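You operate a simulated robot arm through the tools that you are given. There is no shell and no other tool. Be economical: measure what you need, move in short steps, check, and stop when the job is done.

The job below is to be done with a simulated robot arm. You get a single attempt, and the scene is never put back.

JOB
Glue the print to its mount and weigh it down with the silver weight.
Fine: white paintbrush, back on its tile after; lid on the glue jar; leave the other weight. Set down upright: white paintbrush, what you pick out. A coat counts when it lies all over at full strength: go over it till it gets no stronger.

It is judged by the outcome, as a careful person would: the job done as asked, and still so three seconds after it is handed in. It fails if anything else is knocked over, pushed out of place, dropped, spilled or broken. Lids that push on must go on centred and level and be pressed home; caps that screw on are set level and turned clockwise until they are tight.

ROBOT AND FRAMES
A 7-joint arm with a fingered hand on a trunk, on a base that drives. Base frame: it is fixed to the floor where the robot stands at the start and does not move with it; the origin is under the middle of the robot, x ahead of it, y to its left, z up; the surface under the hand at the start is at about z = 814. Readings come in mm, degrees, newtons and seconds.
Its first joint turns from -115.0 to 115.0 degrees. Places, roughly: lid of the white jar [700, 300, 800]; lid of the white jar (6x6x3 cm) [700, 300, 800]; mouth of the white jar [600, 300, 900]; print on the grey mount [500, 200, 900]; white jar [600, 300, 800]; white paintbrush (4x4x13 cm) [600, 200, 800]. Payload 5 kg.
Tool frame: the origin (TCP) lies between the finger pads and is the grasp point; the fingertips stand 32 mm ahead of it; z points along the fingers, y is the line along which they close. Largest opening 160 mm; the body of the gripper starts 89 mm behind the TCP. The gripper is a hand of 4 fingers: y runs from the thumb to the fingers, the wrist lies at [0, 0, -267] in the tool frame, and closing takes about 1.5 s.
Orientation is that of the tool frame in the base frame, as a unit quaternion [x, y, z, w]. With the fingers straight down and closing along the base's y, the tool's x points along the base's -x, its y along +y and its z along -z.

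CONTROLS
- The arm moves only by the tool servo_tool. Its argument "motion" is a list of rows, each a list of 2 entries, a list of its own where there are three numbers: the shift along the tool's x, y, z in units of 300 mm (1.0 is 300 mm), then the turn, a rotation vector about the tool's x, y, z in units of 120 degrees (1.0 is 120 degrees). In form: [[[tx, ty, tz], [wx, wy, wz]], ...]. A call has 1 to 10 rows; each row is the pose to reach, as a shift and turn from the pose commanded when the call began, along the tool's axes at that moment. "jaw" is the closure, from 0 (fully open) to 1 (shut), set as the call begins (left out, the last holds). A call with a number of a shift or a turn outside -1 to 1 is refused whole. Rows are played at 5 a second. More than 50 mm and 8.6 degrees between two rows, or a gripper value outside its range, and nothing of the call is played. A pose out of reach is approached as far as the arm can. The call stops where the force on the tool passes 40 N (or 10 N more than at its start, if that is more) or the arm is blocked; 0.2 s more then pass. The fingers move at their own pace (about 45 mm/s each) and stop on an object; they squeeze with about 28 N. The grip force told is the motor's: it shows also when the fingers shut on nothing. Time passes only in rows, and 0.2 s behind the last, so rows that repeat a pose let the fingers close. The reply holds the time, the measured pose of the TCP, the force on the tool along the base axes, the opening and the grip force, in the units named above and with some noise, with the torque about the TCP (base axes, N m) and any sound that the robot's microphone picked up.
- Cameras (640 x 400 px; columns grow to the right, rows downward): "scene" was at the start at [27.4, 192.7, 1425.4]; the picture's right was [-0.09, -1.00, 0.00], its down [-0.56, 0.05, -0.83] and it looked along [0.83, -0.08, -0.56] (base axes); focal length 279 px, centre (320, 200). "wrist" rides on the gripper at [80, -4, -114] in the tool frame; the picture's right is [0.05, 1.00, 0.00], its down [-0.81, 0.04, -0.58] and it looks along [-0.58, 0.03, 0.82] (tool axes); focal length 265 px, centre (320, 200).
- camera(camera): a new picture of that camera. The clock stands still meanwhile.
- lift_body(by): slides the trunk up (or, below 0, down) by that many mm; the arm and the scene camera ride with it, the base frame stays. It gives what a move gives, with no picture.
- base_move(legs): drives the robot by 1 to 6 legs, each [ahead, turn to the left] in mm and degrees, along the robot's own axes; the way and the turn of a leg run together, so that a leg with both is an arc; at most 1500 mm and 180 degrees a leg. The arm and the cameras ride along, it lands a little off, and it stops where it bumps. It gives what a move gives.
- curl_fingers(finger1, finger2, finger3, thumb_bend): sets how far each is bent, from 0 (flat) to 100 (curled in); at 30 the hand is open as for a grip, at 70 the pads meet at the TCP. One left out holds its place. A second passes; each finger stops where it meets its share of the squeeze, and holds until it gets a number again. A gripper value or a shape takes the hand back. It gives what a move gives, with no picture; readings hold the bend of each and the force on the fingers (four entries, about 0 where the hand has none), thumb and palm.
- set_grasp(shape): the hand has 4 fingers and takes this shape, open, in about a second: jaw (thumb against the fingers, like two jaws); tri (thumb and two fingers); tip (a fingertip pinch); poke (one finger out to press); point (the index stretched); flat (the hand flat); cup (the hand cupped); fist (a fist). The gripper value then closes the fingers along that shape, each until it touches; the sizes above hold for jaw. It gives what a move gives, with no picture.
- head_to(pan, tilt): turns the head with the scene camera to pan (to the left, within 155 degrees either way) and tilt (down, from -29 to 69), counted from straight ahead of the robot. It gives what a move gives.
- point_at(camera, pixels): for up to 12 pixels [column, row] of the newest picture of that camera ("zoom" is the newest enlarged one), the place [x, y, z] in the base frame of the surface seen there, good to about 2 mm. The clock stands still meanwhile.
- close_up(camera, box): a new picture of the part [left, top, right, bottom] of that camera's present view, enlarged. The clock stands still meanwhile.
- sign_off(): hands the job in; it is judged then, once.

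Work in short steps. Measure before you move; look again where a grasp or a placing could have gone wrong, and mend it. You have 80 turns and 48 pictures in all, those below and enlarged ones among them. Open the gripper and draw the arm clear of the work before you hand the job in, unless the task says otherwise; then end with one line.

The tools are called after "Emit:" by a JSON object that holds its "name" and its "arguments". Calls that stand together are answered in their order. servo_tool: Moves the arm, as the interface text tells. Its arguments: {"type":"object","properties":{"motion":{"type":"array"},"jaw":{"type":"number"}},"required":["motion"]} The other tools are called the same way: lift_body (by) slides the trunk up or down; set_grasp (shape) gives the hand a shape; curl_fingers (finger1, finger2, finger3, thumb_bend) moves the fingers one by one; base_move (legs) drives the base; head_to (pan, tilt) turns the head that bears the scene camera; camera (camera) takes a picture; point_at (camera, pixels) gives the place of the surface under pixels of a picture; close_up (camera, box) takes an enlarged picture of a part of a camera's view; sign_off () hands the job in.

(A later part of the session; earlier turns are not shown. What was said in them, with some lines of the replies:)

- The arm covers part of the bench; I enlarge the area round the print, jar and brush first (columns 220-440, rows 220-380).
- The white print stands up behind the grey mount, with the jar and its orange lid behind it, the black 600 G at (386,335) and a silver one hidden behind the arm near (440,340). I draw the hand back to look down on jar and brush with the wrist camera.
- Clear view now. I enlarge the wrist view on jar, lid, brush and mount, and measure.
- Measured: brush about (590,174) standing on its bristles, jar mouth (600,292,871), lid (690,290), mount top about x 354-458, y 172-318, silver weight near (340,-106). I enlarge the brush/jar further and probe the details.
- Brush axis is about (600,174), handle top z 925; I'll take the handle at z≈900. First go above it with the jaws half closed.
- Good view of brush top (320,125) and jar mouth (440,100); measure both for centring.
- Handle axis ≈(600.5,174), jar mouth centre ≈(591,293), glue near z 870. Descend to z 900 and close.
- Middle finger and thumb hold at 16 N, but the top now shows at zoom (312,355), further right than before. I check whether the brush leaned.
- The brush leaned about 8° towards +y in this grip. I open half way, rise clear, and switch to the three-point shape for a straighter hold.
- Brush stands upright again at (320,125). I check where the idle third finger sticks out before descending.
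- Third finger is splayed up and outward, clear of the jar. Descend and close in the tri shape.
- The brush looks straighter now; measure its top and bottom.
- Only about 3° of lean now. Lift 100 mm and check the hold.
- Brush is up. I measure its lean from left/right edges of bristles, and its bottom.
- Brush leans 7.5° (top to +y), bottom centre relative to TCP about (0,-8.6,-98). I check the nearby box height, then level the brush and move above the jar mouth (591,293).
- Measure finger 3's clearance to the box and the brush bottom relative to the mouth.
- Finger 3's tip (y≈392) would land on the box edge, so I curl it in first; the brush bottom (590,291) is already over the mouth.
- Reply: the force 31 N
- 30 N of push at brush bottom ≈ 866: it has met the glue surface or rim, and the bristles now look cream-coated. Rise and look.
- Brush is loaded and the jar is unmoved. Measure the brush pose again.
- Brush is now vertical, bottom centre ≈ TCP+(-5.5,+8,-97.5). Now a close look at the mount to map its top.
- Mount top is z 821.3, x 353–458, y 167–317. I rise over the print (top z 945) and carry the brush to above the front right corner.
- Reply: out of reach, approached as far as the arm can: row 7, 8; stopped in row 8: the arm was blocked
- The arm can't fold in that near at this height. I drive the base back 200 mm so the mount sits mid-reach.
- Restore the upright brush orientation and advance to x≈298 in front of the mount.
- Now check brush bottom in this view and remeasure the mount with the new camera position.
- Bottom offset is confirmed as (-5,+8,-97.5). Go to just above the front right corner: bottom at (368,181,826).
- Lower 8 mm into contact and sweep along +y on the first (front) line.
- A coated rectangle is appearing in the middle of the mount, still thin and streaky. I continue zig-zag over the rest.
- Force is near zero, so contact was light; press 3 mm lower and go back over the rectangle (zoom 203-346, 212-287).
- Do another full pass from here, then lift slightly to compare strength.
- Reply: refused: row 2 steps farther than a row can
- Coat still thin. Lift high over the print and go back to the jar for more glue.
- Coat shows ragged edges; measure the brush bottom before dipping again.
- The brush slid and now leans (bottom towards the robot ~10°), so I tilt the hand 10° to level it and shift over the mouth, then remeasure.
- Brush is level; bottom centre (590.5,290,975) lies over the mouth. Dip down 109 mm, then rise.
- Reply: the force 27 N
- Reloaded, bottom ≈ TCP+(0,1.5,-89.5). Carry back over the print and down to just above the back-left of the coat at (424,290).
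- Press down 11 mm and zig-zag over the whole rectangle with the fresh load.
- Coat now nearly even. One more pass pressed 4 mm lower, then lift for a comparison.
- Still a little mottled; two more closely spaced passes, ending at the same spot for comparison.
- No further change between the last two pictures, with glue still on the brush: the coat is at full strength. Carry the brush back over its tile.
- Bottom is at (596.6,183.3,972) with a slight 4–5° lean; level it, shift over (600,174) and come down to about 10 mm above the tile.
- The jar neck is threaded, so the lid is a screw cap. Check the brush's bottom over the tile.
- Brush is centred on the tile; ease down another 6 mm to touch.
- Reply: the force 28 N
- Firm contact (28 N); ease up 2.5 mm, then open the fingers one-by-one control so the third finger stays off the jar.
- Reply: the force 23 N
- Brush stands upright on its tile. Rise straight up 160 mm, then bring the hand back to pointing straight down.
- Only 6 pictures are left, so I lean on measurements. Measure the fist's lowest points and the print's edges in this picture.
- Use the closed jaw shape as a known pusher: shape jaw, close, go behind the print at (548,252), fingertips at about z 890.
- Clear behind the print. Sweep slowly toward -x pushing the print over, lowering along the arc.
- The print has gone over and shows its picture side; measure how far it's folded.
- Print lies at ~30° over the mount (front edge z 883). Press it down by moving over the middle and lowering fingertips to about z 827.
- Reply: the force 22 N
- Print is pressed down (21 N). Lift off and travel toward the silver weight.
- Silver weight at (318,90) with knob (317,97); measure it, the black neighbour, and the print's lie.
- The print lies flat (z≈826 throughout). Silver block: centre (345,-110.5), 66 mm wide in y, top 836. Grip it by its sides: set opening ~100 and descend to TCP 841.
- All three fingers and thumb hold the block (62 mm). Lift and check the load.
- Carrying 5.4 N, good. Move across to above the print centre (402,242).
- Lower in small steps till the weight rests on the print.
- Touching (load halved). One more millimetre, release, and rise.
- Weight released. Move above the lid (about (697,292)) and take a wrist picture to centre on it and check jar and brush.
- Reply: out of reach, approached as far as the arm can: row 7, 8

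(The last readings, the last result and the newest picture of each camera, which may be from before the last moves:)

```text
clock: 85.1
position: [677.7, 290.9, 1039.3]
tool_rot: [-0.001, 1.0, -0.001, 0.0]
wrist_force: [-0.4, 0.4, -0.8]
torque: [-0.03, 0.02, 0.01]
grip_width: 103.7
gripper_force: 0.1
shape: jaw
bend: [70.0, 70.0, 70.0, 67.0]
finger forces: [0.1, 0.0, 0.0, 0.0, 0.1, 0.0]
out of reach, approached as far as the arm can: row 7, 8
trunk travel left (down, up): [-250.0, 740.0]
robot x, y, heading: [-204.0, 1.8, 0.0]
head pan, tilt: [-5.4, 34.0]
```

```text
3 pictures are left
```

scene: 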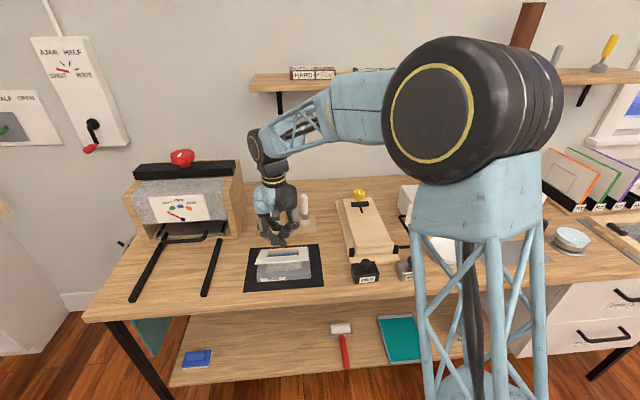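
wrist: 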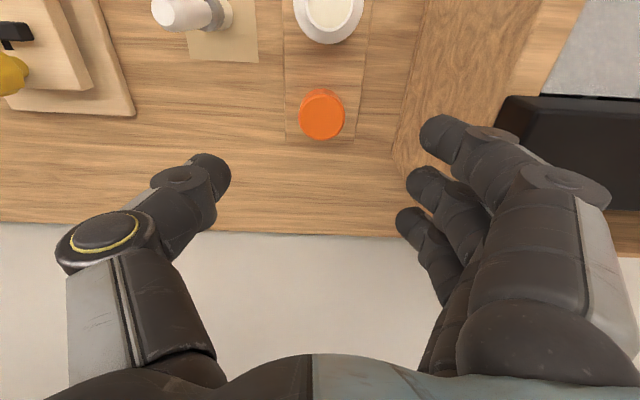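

Measure lid, mouth and brush.

Emit:
{"name": "point_at", "arguments": {"camera": "wrist", "pixels": [[322, 95], [322, 105], [322, 117], [322, 128], [322, 134], [302, 115], [342, 115], [330, 8], [330, 25], [308, 10], [353, 10], [175, 12]]}}

```text
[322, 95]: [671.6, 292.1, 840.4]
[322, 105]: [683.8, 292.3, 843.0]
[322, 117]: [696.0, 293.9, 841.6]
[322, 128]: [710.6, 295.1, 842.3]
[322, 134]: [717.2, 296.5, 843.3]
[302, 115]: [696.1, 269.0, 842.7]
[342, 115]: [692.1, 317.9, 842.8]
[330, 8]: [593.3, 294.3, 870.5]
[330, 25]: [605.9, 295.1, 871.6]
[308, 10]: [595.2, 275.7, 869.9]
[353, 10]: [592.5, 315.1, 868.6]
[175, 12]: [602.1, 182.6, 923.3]
```

Lid centre (695,293), mouth centre (591.5,293.5) in line with it. I retract 100 mm while pre-turning the wrist -85° (for clockwise screwing later), then drive the base forward 100 mm for reach.

Emit:
{"name": "servo_tool", "arguments": {"motion": [[[0.033, 0, 0], [0, 0, -0.07]], [[0.066, 0, 0], [0, 0, -0.14]], [[0.1, 0, 0], [0, 0, -0.21]], [[0.133, 0, 0], [0, 0, -0.28]], [[0.166, 0, 0], [0, 0, -0.35]], [[0.2, 0, 0], [0, 0, -0.42]], [[0.233, 0, 0], [0, 0, -0.49]], [[0.266, 0, 0], [0, 0, -0.56]], [[0.3, 0, 0], [0, 0, -0.63]], [[0.333, 0, 0], [0, 0, -0.7]]], "jaw": 0.45}}

Emit:
{"name": "base_move", "arguments": {"legs": [[100, 0]]}}

```text
clock: 87.3
position: [578.1, 290.3, 1039.5]
tool_rot: [-0.67, 0.742, 0.001, 0.001]
wrist_force: [0.1, 0.3, 0.8]
torque: [-0.03, 0.0, 0.02]
grip_width: 88.7
gripper_force: 0.1
shape: jaw
bend: [72.0, 72.0, 72.0, 70.0]
finger forces: [0.0, 0.0, 0.0, 0.1, 0.1, 0.1]
trunk travel left (down, up): [-250.0, 740.0]
robot x, y, heading: [-203.3, -0.3, -0.1]
head pan, tilt: [-5.4, 34.0]
```

```text
clock: 88.5
position: [677.3, 288.5, 1040.7]
tool_rot: [-0.669, 0.743, 0.0, -0.001]
wrist_force: [-0.4, -0.2, 0.2]
torque: [-0.03, 0.0, -0.01]
grip_width: 88.9
gripper_force: 0.1
shape: jaw
bend: [72.0, 72.0, 72.0, 70.0]
finger forces: [0.0, 0.0, 0.0, 0.0, 0.0, 0.0]
trunk travel left (down, up): [-250.0, 740.0]
robot x, y, heading: [-103.2, -2.3, -0.3]
head pan, tilt: [-5.4, 34.0]
```

Fingers now close along x (fingers on the jar side, opening 89). Descend over the lid to TCP 854.

Emit:
{"name": "servo_tool", "arguments": {"motion": [[[-0.021, -0.057, 0.05], [0, 0, 0]], [[-0.021, -0.057, 0.19], [0, 0, 0]], [[-0.021, -0.057, 0.33], [0, 0, 0]], [[-0.021, -0.057, 0.46], [0, 0, 0]], [[-0.021, -0.057, 0.55], [0, 0, 0]], [[-0.021, -0.057, 0.622], [0, 0, 0]], [[-0.021, -0.057, 0.622], [0, 0, 0]]]}}

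```text
clock: 90.1
position: [696.3, 292.7, 853.1]
tool_rot: [-0.67, 0.743, -0.001, 0.001]
wrist_force: [6.1, 0.4, 3.1]
torque: [0.04, 0.31, -0.03]
grip_width: 86.7
gripper_force: 0.0
shape: jaw
bend: [72.0, 72.0, 72.0, 70.0]
finger forces: [0.8, 6.0, 0.0, 0.0, 0.1, 0.0]
trunk travel left (down, up): [-250.0, 740.0]
robot x, y, heading: [-104.7, 0.4, 0.2]
head pan, tilt: [-5.4, 34.0]
```

A light 6 N touch on the fingers' outer side (likely knuckles on the jar neck); closing moves them away from it. Close on the lid.

Emit:
{"name": "servo_tool", "arguments": {"motion": [[[0, 0, 0], [0, 0, 0]], [[0, 0, 0], [0, 0, 0]], [[0, 0, 0], [0, 0, 0]], [[0, 0, 0], [0, 0, 0]], [[0, 0, 0], [0, 0, 0]], [[0, 0, 0], [0, 0, 0]]], "jaw": 1}}

```text
clock: 91.5
position: [695.3, 291.7, 854.5]
tool_rot: [-0.669, 0.743, 0.0, 0.0]
wrist_force: [0.5, 0.3, 1.3]
torque: [0.06, 0.05, 0.03]
grip_width: 40.1
gripper_force: 28.5
shape: jaw
bend: [75.0, 73.0, 72.0, 70.0]
finger forces: [0.7, 12.8, 11.2, 0.0, 26.3, 0.0]
trunk travel left (down, up): [-250.0, 740.0]
robot x, y, heading: [-102.8, -3.7, 0.2]
head pan, tilt: [-5.4, 34.0]
```

Lift the lid 90 mm and look at lid and jar with a scene close-up (also to see whether the jar moved).

Emit:
{"name": "servo_tool", "arguments": {"motion": [[[0, 0, -0.05], [0, 0, 0]], [[0, 0, -0.15], [0, 0, 0]], [[0, 0, -0.3], [0, 0, 0]], [[0, 0, -0.3], [0, 0, 0]]]}}

Emit:
{"name": "close_up", "arguments": {"camera": "scene", "box": [220, 120, 350, 290]}}

```text
clock: 92.5
position: [695.0, 293.4, 944.4]
tool_rot: [-0.669, 0.743, -0.001, 0.0]
wrist_force: [0.1, -0.2, -0.1]
torque: [0.03, -0.01, 0.03]
grip_width: 40.3
gripper_force: 27.9
shape: jaw
bend: [75.0, 72.0, 72.0, 70.0]
finger forces: [0.8, 12.7, 10.9, 0.0, 26.2, 0.0]
trunk travel left (down, up): [-250.0, 740.0]
robot x, y, heading: [-102.6, -0.2, -0.1]
head pan, tilt: [-5.4, 34.0]
```

```text
2.35 times, centred on (285, 205) of scene
```

zoom: 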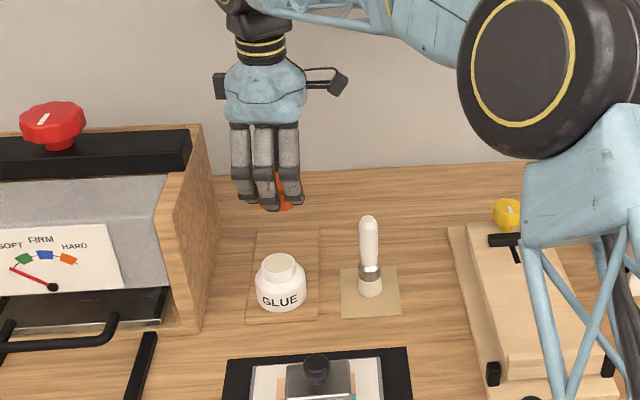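

Lid is held; the jar stands on its tile. Measure mouth rim, jar body and lid.

Emit:
{"name": "point_at", "arguments": {"camera": "zoom", "pixels": [[281, 258], [281, 265], [281, 273], [265, 266], [297, 264], [281, 280], [258, 290], [304, 288], [281, 290], [272, 208], [290, 206], [281, 209]]}}

```text
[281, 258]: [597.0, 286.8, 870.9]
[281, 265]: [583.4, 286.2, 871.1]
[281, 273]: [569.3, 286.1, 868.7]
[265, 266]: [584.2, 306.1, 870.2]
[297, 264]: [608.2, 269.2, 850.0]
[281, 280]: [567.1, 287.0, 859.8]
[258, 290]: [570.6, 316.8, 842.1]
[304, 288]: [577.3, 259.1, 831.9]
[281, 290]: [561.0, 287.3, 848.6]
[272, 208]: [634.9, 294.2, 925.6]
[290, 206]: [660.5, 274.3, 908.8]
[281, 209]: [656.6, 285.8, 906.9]
```

The mouth seems at about (588,287); verify bias against brush and tile corners in the same picture.

Emit:
{"name": "point_at", "arguments": {"camera": "zoom", "pixels": [[361, 232], [377, 232], [369, 217], [361, 290], [381, 289], [258, 234], [317, 233], [248, 319], [317, 316], [342, 272], [396, 268], [263, 265]]}}

```text
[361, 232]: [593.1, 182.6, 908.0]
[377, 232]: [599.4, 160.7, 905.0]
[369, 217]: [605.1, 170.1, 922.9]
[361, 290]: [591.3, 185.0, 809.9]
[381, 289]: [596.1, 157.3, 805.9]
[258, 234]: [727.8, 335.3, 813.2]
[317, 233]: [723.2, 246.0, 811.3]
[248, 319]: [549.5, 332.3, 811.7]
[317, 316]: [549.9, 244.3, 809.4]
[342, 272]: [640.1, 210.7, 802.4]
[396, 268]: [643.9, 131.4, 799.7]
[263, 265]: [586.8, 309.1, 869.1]
```

In this one view the lid centre is about (684,288) and the mouth (589.5,287), so I shift by (-94.5,-1) and stay high (lid bottom ~902), then verify.

Emit:
{"name": "servo_tool", "arguments": {"motion": [[[0.009, 0.078, 0], [0, 0, 0]], [[0.018, 0.156, 0], [0, 0, 0]], [[0.027, 0.234, 0], [0, 0, 0]], [[0.036, 0.3127, 0], [0, 0, 0]], [[0.036, 0.3127, 0], [0, 0, 0]]]}}

Emit:
{"name": "close_up", "arguments": {"camera": "scene", "box": [240, 170, 320, 260]}}

```text
clock: 93.7
position: [600.6, 292.9, 943.7]
tool_rot: [-0.669, 0.743, -0.001, 0.001]
wrist_force: [-0.3, -0.2, -0.3]
torque: [0.02, -0.04, 0.01]
grip_width: 40.0
gripper_force: 27.8
shape: jaw
bend: [75.0, 72.0, 72.0, 70.0]
finger forces: [0.9, 12.8, 11.2, 0.1, 26.1, 0.0]
trunk travel left (down, up): [-250.0, 740.0]
robot x, y, heading: [-104.7, 0.6, 0.3]
head pan, tilt: [-5.4, 34.0]
```

```text
4.44 times, centred on (280, 215) of scene
```

zoom: 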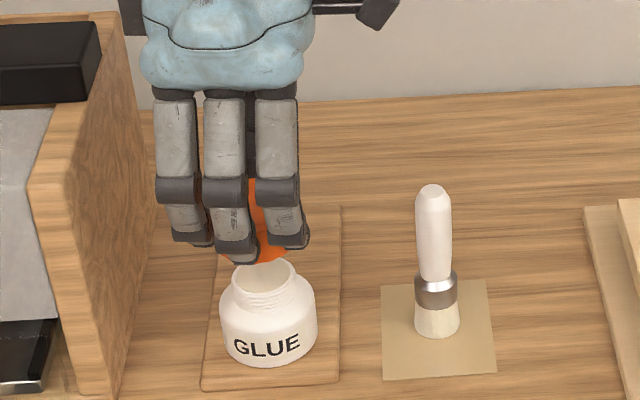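

Measure the lid's visible side and the rim in this enlarged view.

Emit:
{"name": "point_at", "arguments": {"camera": "zoom", "pixels": [[262, 220], [266, 240], [262, 258], [272, 255], [285, 252], [280, 258], [264, 296], [234, 280], [295, 276], [264, 280], [220, 258], [212, 250]]}}

```text
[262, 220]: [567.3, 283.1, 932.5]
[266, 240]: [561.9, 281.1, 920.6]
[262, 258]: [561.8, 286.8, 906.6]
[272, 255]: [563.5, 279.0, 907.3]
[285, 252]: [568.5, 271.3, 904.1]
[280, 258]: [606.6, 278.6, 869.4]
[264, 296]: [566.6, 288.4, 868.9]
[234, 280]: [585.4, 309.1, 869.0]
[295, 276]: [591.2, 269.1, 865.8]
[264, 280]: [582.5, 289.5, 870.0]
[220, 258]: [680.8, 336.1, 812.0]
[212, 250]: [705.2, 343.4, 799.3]
```

Lid (589.5,289.5) and mouth (589.5,289) agree to ~1 mm. Lower slowly until the lid meets the neck.

Emit:
{"name": "servo_tool", "arguments": {"motion": [[[0, 0, 0.04], [0, 0, 0]], [[0, 0, 0.08], [0, 0, 0]], [[0, 0, 0.1], [0, 0, 0]], [[0, 0, 0.11], [0, 0, 0]], [[0, 0, 0.12], [0, 0, 0]], [[0, 0, 0.13], [0, 0, 0]], [[0, 0, 0.13], [0, 0, 0]]]}}

```text
clock: 95.3
position: [601.9, 292.1, 905.5]
tool_rot: [-0.669, 0.743, -0.001, 0.001]
wrist_force: [0.1, 0.0, -0.9]
torque: [-0.02, 0.01, -0.05]
grip_width: 40.0
gripper_force: 28.0
shape: jaw
bend: [75.0, 72.0, 72.0, 70.0]
finger forces: [1.0, 12.9, 11.2, 0.0, 26.2, 0.0]
trunk travel left (down, up): [-250.0, 740.0]
robot x, y, heading: [-104.1, -1.2, 0.0]
head pan, tilt: [-5.4, 34.0]
```

No contact yet with the rim inside the lid (well centred). Continue down in 2 mm rows.

Emit:
{"name": "servo_tool", "arguments": {"motion": [[[0, 0, 0.007], [0, 0, 0]], [[0, 0, 0.014], [0, 0, 0]], [[0, 0, 0.021], [0, 0, 0]], [[0, 0, 0.028], [0, 0, 0]], [[0, 0, 0.034], [0, 0, 0]], [[0, 0, 0.034], [0, 0, 0]]]}}

```text
clock: 96.8
position: [601.6, 291.7, 897.9]
tool_rot: [-0.67, 0.743, -0.002, 0.003]
wrist_force: [-2.3, -2.3, 19.5]
torque: [0.24, 0.47, -0.04]
grip_width: 39.9
gripper_force: 27.9
shape: jaw
bend: [75.0, 73.0, 73.0, 71.0]
finger forces: [1.4, 13.5, 16.1, 0.0, 28.4, 0.0]
trunk travel left (down, up): [-250.0, 740.0]
robot x, y, heading: [-102.1, -2.2, 0.1]
head pan, tilt: [-5.4, 34.0]
stopped in row 6: the force on the tool passed its limit at 41 N (the readings are from after the stop); the commanded pose is now the measured one
```

Lid sits on the neck threads (contact at TCP 898). Try a first 8° clockwise turn about the lid's axis (≈10 mm from the TCP toward the fingers) and read side forces.

Emit:
{"name": "servo_tool", "arguments": {"motion": [[[0.0023, 0.0001, 0.0008], [0, 0, 0.0333]], [[0.0046, 0.0005, 0.0017], [0, 0, 0.0667]], [[0.0046, 0.0005, 0.0017], [0, 0, 0.0667]]]}}

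```text
clock: 97.6
position: [600.9, 290.5, 897.6]
tool_rot: [-0.616, 0.788, -0.001, 0.003]
wrist_force: [2.5, -2.2, 31.1]
torque: [0.34, 0.4, 0.01]
grip_width: 40.0
gripper_force: 27.7
shape: jaw
bend: [75.0, 73.0, 73.0, 71.0]
finger forces: [1.5, 13.5, 16.3, 0.0, 31.8, 0.0]
trunk travel left (down, up): [-250.0, 740.0]
robot x, y, heading: [-103.7, 0.8, 0.0]
head pan, tilt: [-5.4, 34.0]
```

Side forces stay small, so the axis guess is right. Continue turning clockwise 72°.

Emit:
{"name": "servo_tool", "arguments": {"motion": [[[0.0046, 0.0003, 0], [0, 0, 0.0667]], [[0.0092, 0.0013, 0], [0, 0, 0.1333]], [[0.0136, 0.0029, 0], [0, 0, 0.2]], [[0.0177, 0.0051, 0], [0, 0, 0.2667]], [[0.0214, 0.0078, 0.0005], [0, 0, 0.3333]], [[0.0248, 0.011, 0.001], [0, 0, 0.4]], [[0.0276, 0.0147, 0.0015], [0, 0, 0.4667]], [[0.03, 0.0187, 0.002], [0, 0, 0.5333]], [[0.0317, 0.023, 0.0025], [0, 0, 0.6]]]}}

```text
clock: 99.6
position: [591.8, 281.8, 896.4]
tool_rot: [-0.035, 0.999, 0.0, 0.002]
wrist_force: [-4.2, -13.7, 30.8]
torque: [-0.07, -0.06, 0.08]
grip_width: 40.4
gripper_force: 28.1
shape: jaw
bend: [75.0, 73.0, 73.0, 71.0]
finger forces: [1.2, 10.9, 13.1, 0.1, 37.1, 0.1]
trunk travel left (down, up): [-250.0, 740.0]
robot x, y, heading: [-104.5, -1.4, -0.1]
head pan, tilt: [-5.4, 34.0]
```

Threads are taking (z fell ~1 mm); ease 1.5 mm sideways and continue clockwise another 72°.

Emit:
{"name": "servo_tool", "arguments": {"motion": [[[0.0051, -0.004, 0], [0, 0, 0.0667]], [[0.0101, -0.0036, 0.0005], [0, 0, 0.1333]], [[0.015, -0.0018, 0.001], [0, 0, 0.2]], [[0.0195, 0.0006, 0.0015], [0, 0, 0.2667]], [[0.0235, 0.0036, 0.002], [0, 0, 0.3333]], [[0.0273, 0.0071, 0.0025], [0, 0, 0.4]], [[0.0304, 0.0112, 0.003], [0, 0, 0.4667]], [[0.033, 0.0156, 0.0035], [0, 0, 0.5333]], [[0.0349, 0.0203, 0.004], [0, 0, 0.6]]]}}

```text
clock: 101.6
position: [581.7, 288.1, 896.0]
tool_rot: [0.56, 0.828, 0.003, 0.003]
wrist_force: [-12.8, -6.6, 28.3]
torque: [-0.29, 0.18, 0.04]
grip_width: 40.4
gripper_force: 28.0
shape: jaw
bend: [75.0, 73.0, 73.0, 72.0]
finger forces: [0.8, 10.7, 14.8, 0.0, 37.5, 0.0]
trunk travel left (down, up): [-250.0, 740.0]
robot x, y, heading: [-102.1, -0.5, -0.1]
head pan, tilt: [-5.4, 34.0]
```

Still turning freely (torque 0.04). Continue clockwise another 72° with a small side relief.

Emit:
{"name": "servo_tool", "arguments": {"motion": [[[0.0051, -0.0056, 0.0005], [0, 0, 0.0667]], [[0.0101, -0.0046, 0.001], [0, 0, 0.1333]], [[0.015, -0.0028, 0.0015], [0, 0, 0.2]], [[0.0195, -0.0004, 0.002], [0, 0, 0.2667]], [[0.0235, 0.0026, 0.0025], [0, 0, 0.3333]], [[0.0273, 0.0061, 0.003], [0, 0, 0.4]], [[0.0304, 0.0102, 0.0035], [0, 0, 0.4667]], [[0.033, 0.0146, 0.004], [0, 0, 0.5333]], [[0.0349, 0.0193, 0.0045], [0, 0, 0.6]]]}}

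```text
clock: 103.6
position: [581.6, 301.1, 894.0]
tool_rot: [0.94, 0.341, 0.003, -0.001]
wrist_force: [-7.8, 0.8, 32.8]
torque: [-0.34, 0.13, -0.07]
grip_width: 40.6
gripper_force: 27.7
shape: jaw
bend: [75.0, 73.0, 73.0, 72.0]
finger forces: [1.2, 13.1, 18.7, 0.0, 34.1, 0.0]
trunk travel left (down, up): [-250.0, 740.0]
robot x, y, heading: [-98.7, -1.4, -0.1]
head pan, tilt: [-5.4, 34.0]
```

Turning well, z down to 894. Continue another 64° as far as the wrist allows.

Emit:
{"name": "servo_tool", "arguments": {"motion": [[[0.0051, 0.0004, 0.0005], [0, 0, 0.0667]], [[0.0101, 0.0014, 0.001], [0, 0, 0.1333]], [[0.015, 0.0032, 0.0015], [0, 0, 0.2]], [[0.0195, 0.0056, 0.002], [0, 0, 0.2667]], [[0.0235, 0.0086, 0.0025], [0, 0, 0.3333]], [[0.0273, 0.0121, 0.003], [0, 0, 0.4]], [[0.0304, 0.0162, 0.0035], [0, 0, 0.4667]], [[0.033, 0.0206, 0.004], [0, 0, 0.5333]]]}}

```text
clock: 105.4
position: [593.4, 306.2, 890.2]
tool_rot: [0.978, -0.208, 0.0, 0.0]
wrist_force: [-8.0, 13.1, 7.7]
torque: [0.5, -0.03, 1.72]
grip_width: 40.0
gripper_force: 27.7
shape: jaw
bend: [76.0, 72.0, 72.0, 72.0]
finger forces: [19.1, 12.2, 11.9, 0.0, 39.5, 0.0]
trunk travel left (down, up): [-250.0, 740.0]
robot x, y, heading: [-101.3, 1.5, -0.1]
head pan, tilt: [-5.4, 34.0]
```

Torque jumped to 1.72 N·m and the lid dropped to its seat: it's getting tight. One small further turn to confirm.

Emit:
{"name": "servo_tool", "arguments": {"motion": [[[0.0025, 0.0001, 0], [0, 0, 0.0333]], [[0.0051, 0.0004, 0], [0, 0, 0.0667]], [[0.0051, 0.0004, 0], [0, 0, 0.0667]]]}}

```text
clock: 106.2
position: [596.7, 302.2, 889.7]
tool_rot: [0.961, -0.277, 0.002, 0.0]
wrist_force: [-6.6, 8.1, -7.7]
torque: [0.29, -0.03, 0.62]
grip_width: 39.1
gripper_force: 28.2
shape: jaw
bend: [75.0, 72.0, 71.0, 71.0]
finger forces: [0.5, 10.7, 12.4, 0.0, 24.2, 0.1]
trunk travel left (down, up): [-250.0, 740.0]
robot x, y, heading: [-101.1, 0.8, 0.1]
head pan, tilt: [-5.4, 34.0]
5 turns are left
```

The grip slipped past the tight lid (1.7 N·m reached). Release and rise clear.

Emit:
{"name": "servo_tool", "arguments": {"motion": [[[0, 0, 0], [0, 0, 0]], [[0, 0, 0], [0, 0, 0]], [[0, 0, 0], [0, 0, 0]], [[0, 0, 0], [0, 0, 0]], [[0, 0, 0], [0, 0, 0]], [[0, 0, -0.06], [0, 0, 0]], [[0, 0, -0.18], [0, 0, 0]], [[0, 0, -0.32], [0, 0, 0]], [[0, 0, -0.46], [0, 0, 0]], [[0, 0, -0.6], [0, 0, 0]]], "jaw": 0.5}}

Emit:
{"name": "close_up", "arguments": {"camera": "scene", "box": [200, 160, 400, 310]}}

```text
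clock: 108.4
position: [596.1, 300.3, 1070.3]
tool_rot: [0.961, -0.276, 0.001, 0.0]
wrist_force: [-0.3, -0.4, 0.4]
torque: [-0.02, 0.02, 0.01]
grip_width: 79.4
gripper_force: 0.1
shape: jaw
bend: [72.0, 72.0, 72.0, 70.0]
finger forces: [0.1, 0.0, 0.0, 0.0, 0.1, 0.0]
trunk travel left (down, up): [-250.0, 740.0]
robot x, y, heading: [-100.6, -1.6, 0.0]
head pan, tilt: [-5.4, 34.0]
```

```text
2.67 times, centred on (300, 235) of scene
4 turns are left
```

zoom: 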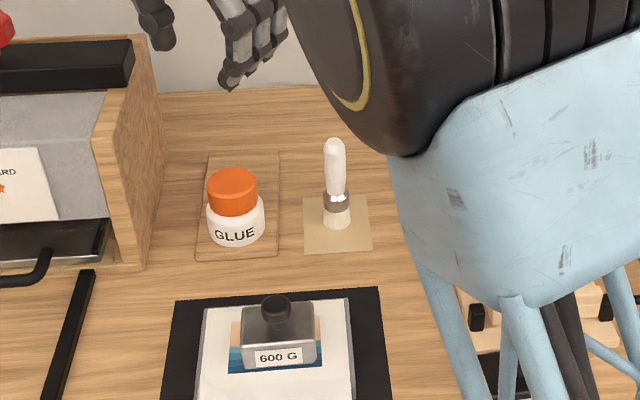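

Lid on the jar, brush upright on its tile, weight on the print. I check that the lid is level.

Emit:
{"name": "point_at", "arguments": {"camera": "zoom", "pixels": [[232, 172], [232, 190], [213, 183], [252, 180], [215, 235], [258, 232], [232, 245], [205, 320], [350, 310], [300, 380]]}}

```text
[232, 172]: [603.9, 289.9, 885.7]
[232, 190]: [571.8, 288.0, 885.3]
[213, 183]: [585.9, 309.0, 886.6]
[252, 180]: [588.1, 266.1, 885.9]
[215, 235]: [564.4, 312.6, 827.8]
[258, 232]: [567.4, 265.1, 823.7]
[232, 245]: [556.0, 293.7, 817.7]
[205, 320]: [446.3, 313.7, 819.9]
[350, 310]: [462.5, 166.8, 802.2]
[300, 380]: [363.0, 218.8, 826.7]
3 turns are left
```

The lid is level (z≈886 all round) and the print is flat under the weight. The hand is open and clear, so I hand in.

Emit:
{"name": "sign_off", "arguments": {}}

```text
The job is handed in.
```

The print is glued to its mount, lying flat with the silver weight on it. The white paintbrush is upright on its tile, and the lid is screwed tight and level on the glue jar. I left the black weight alone.
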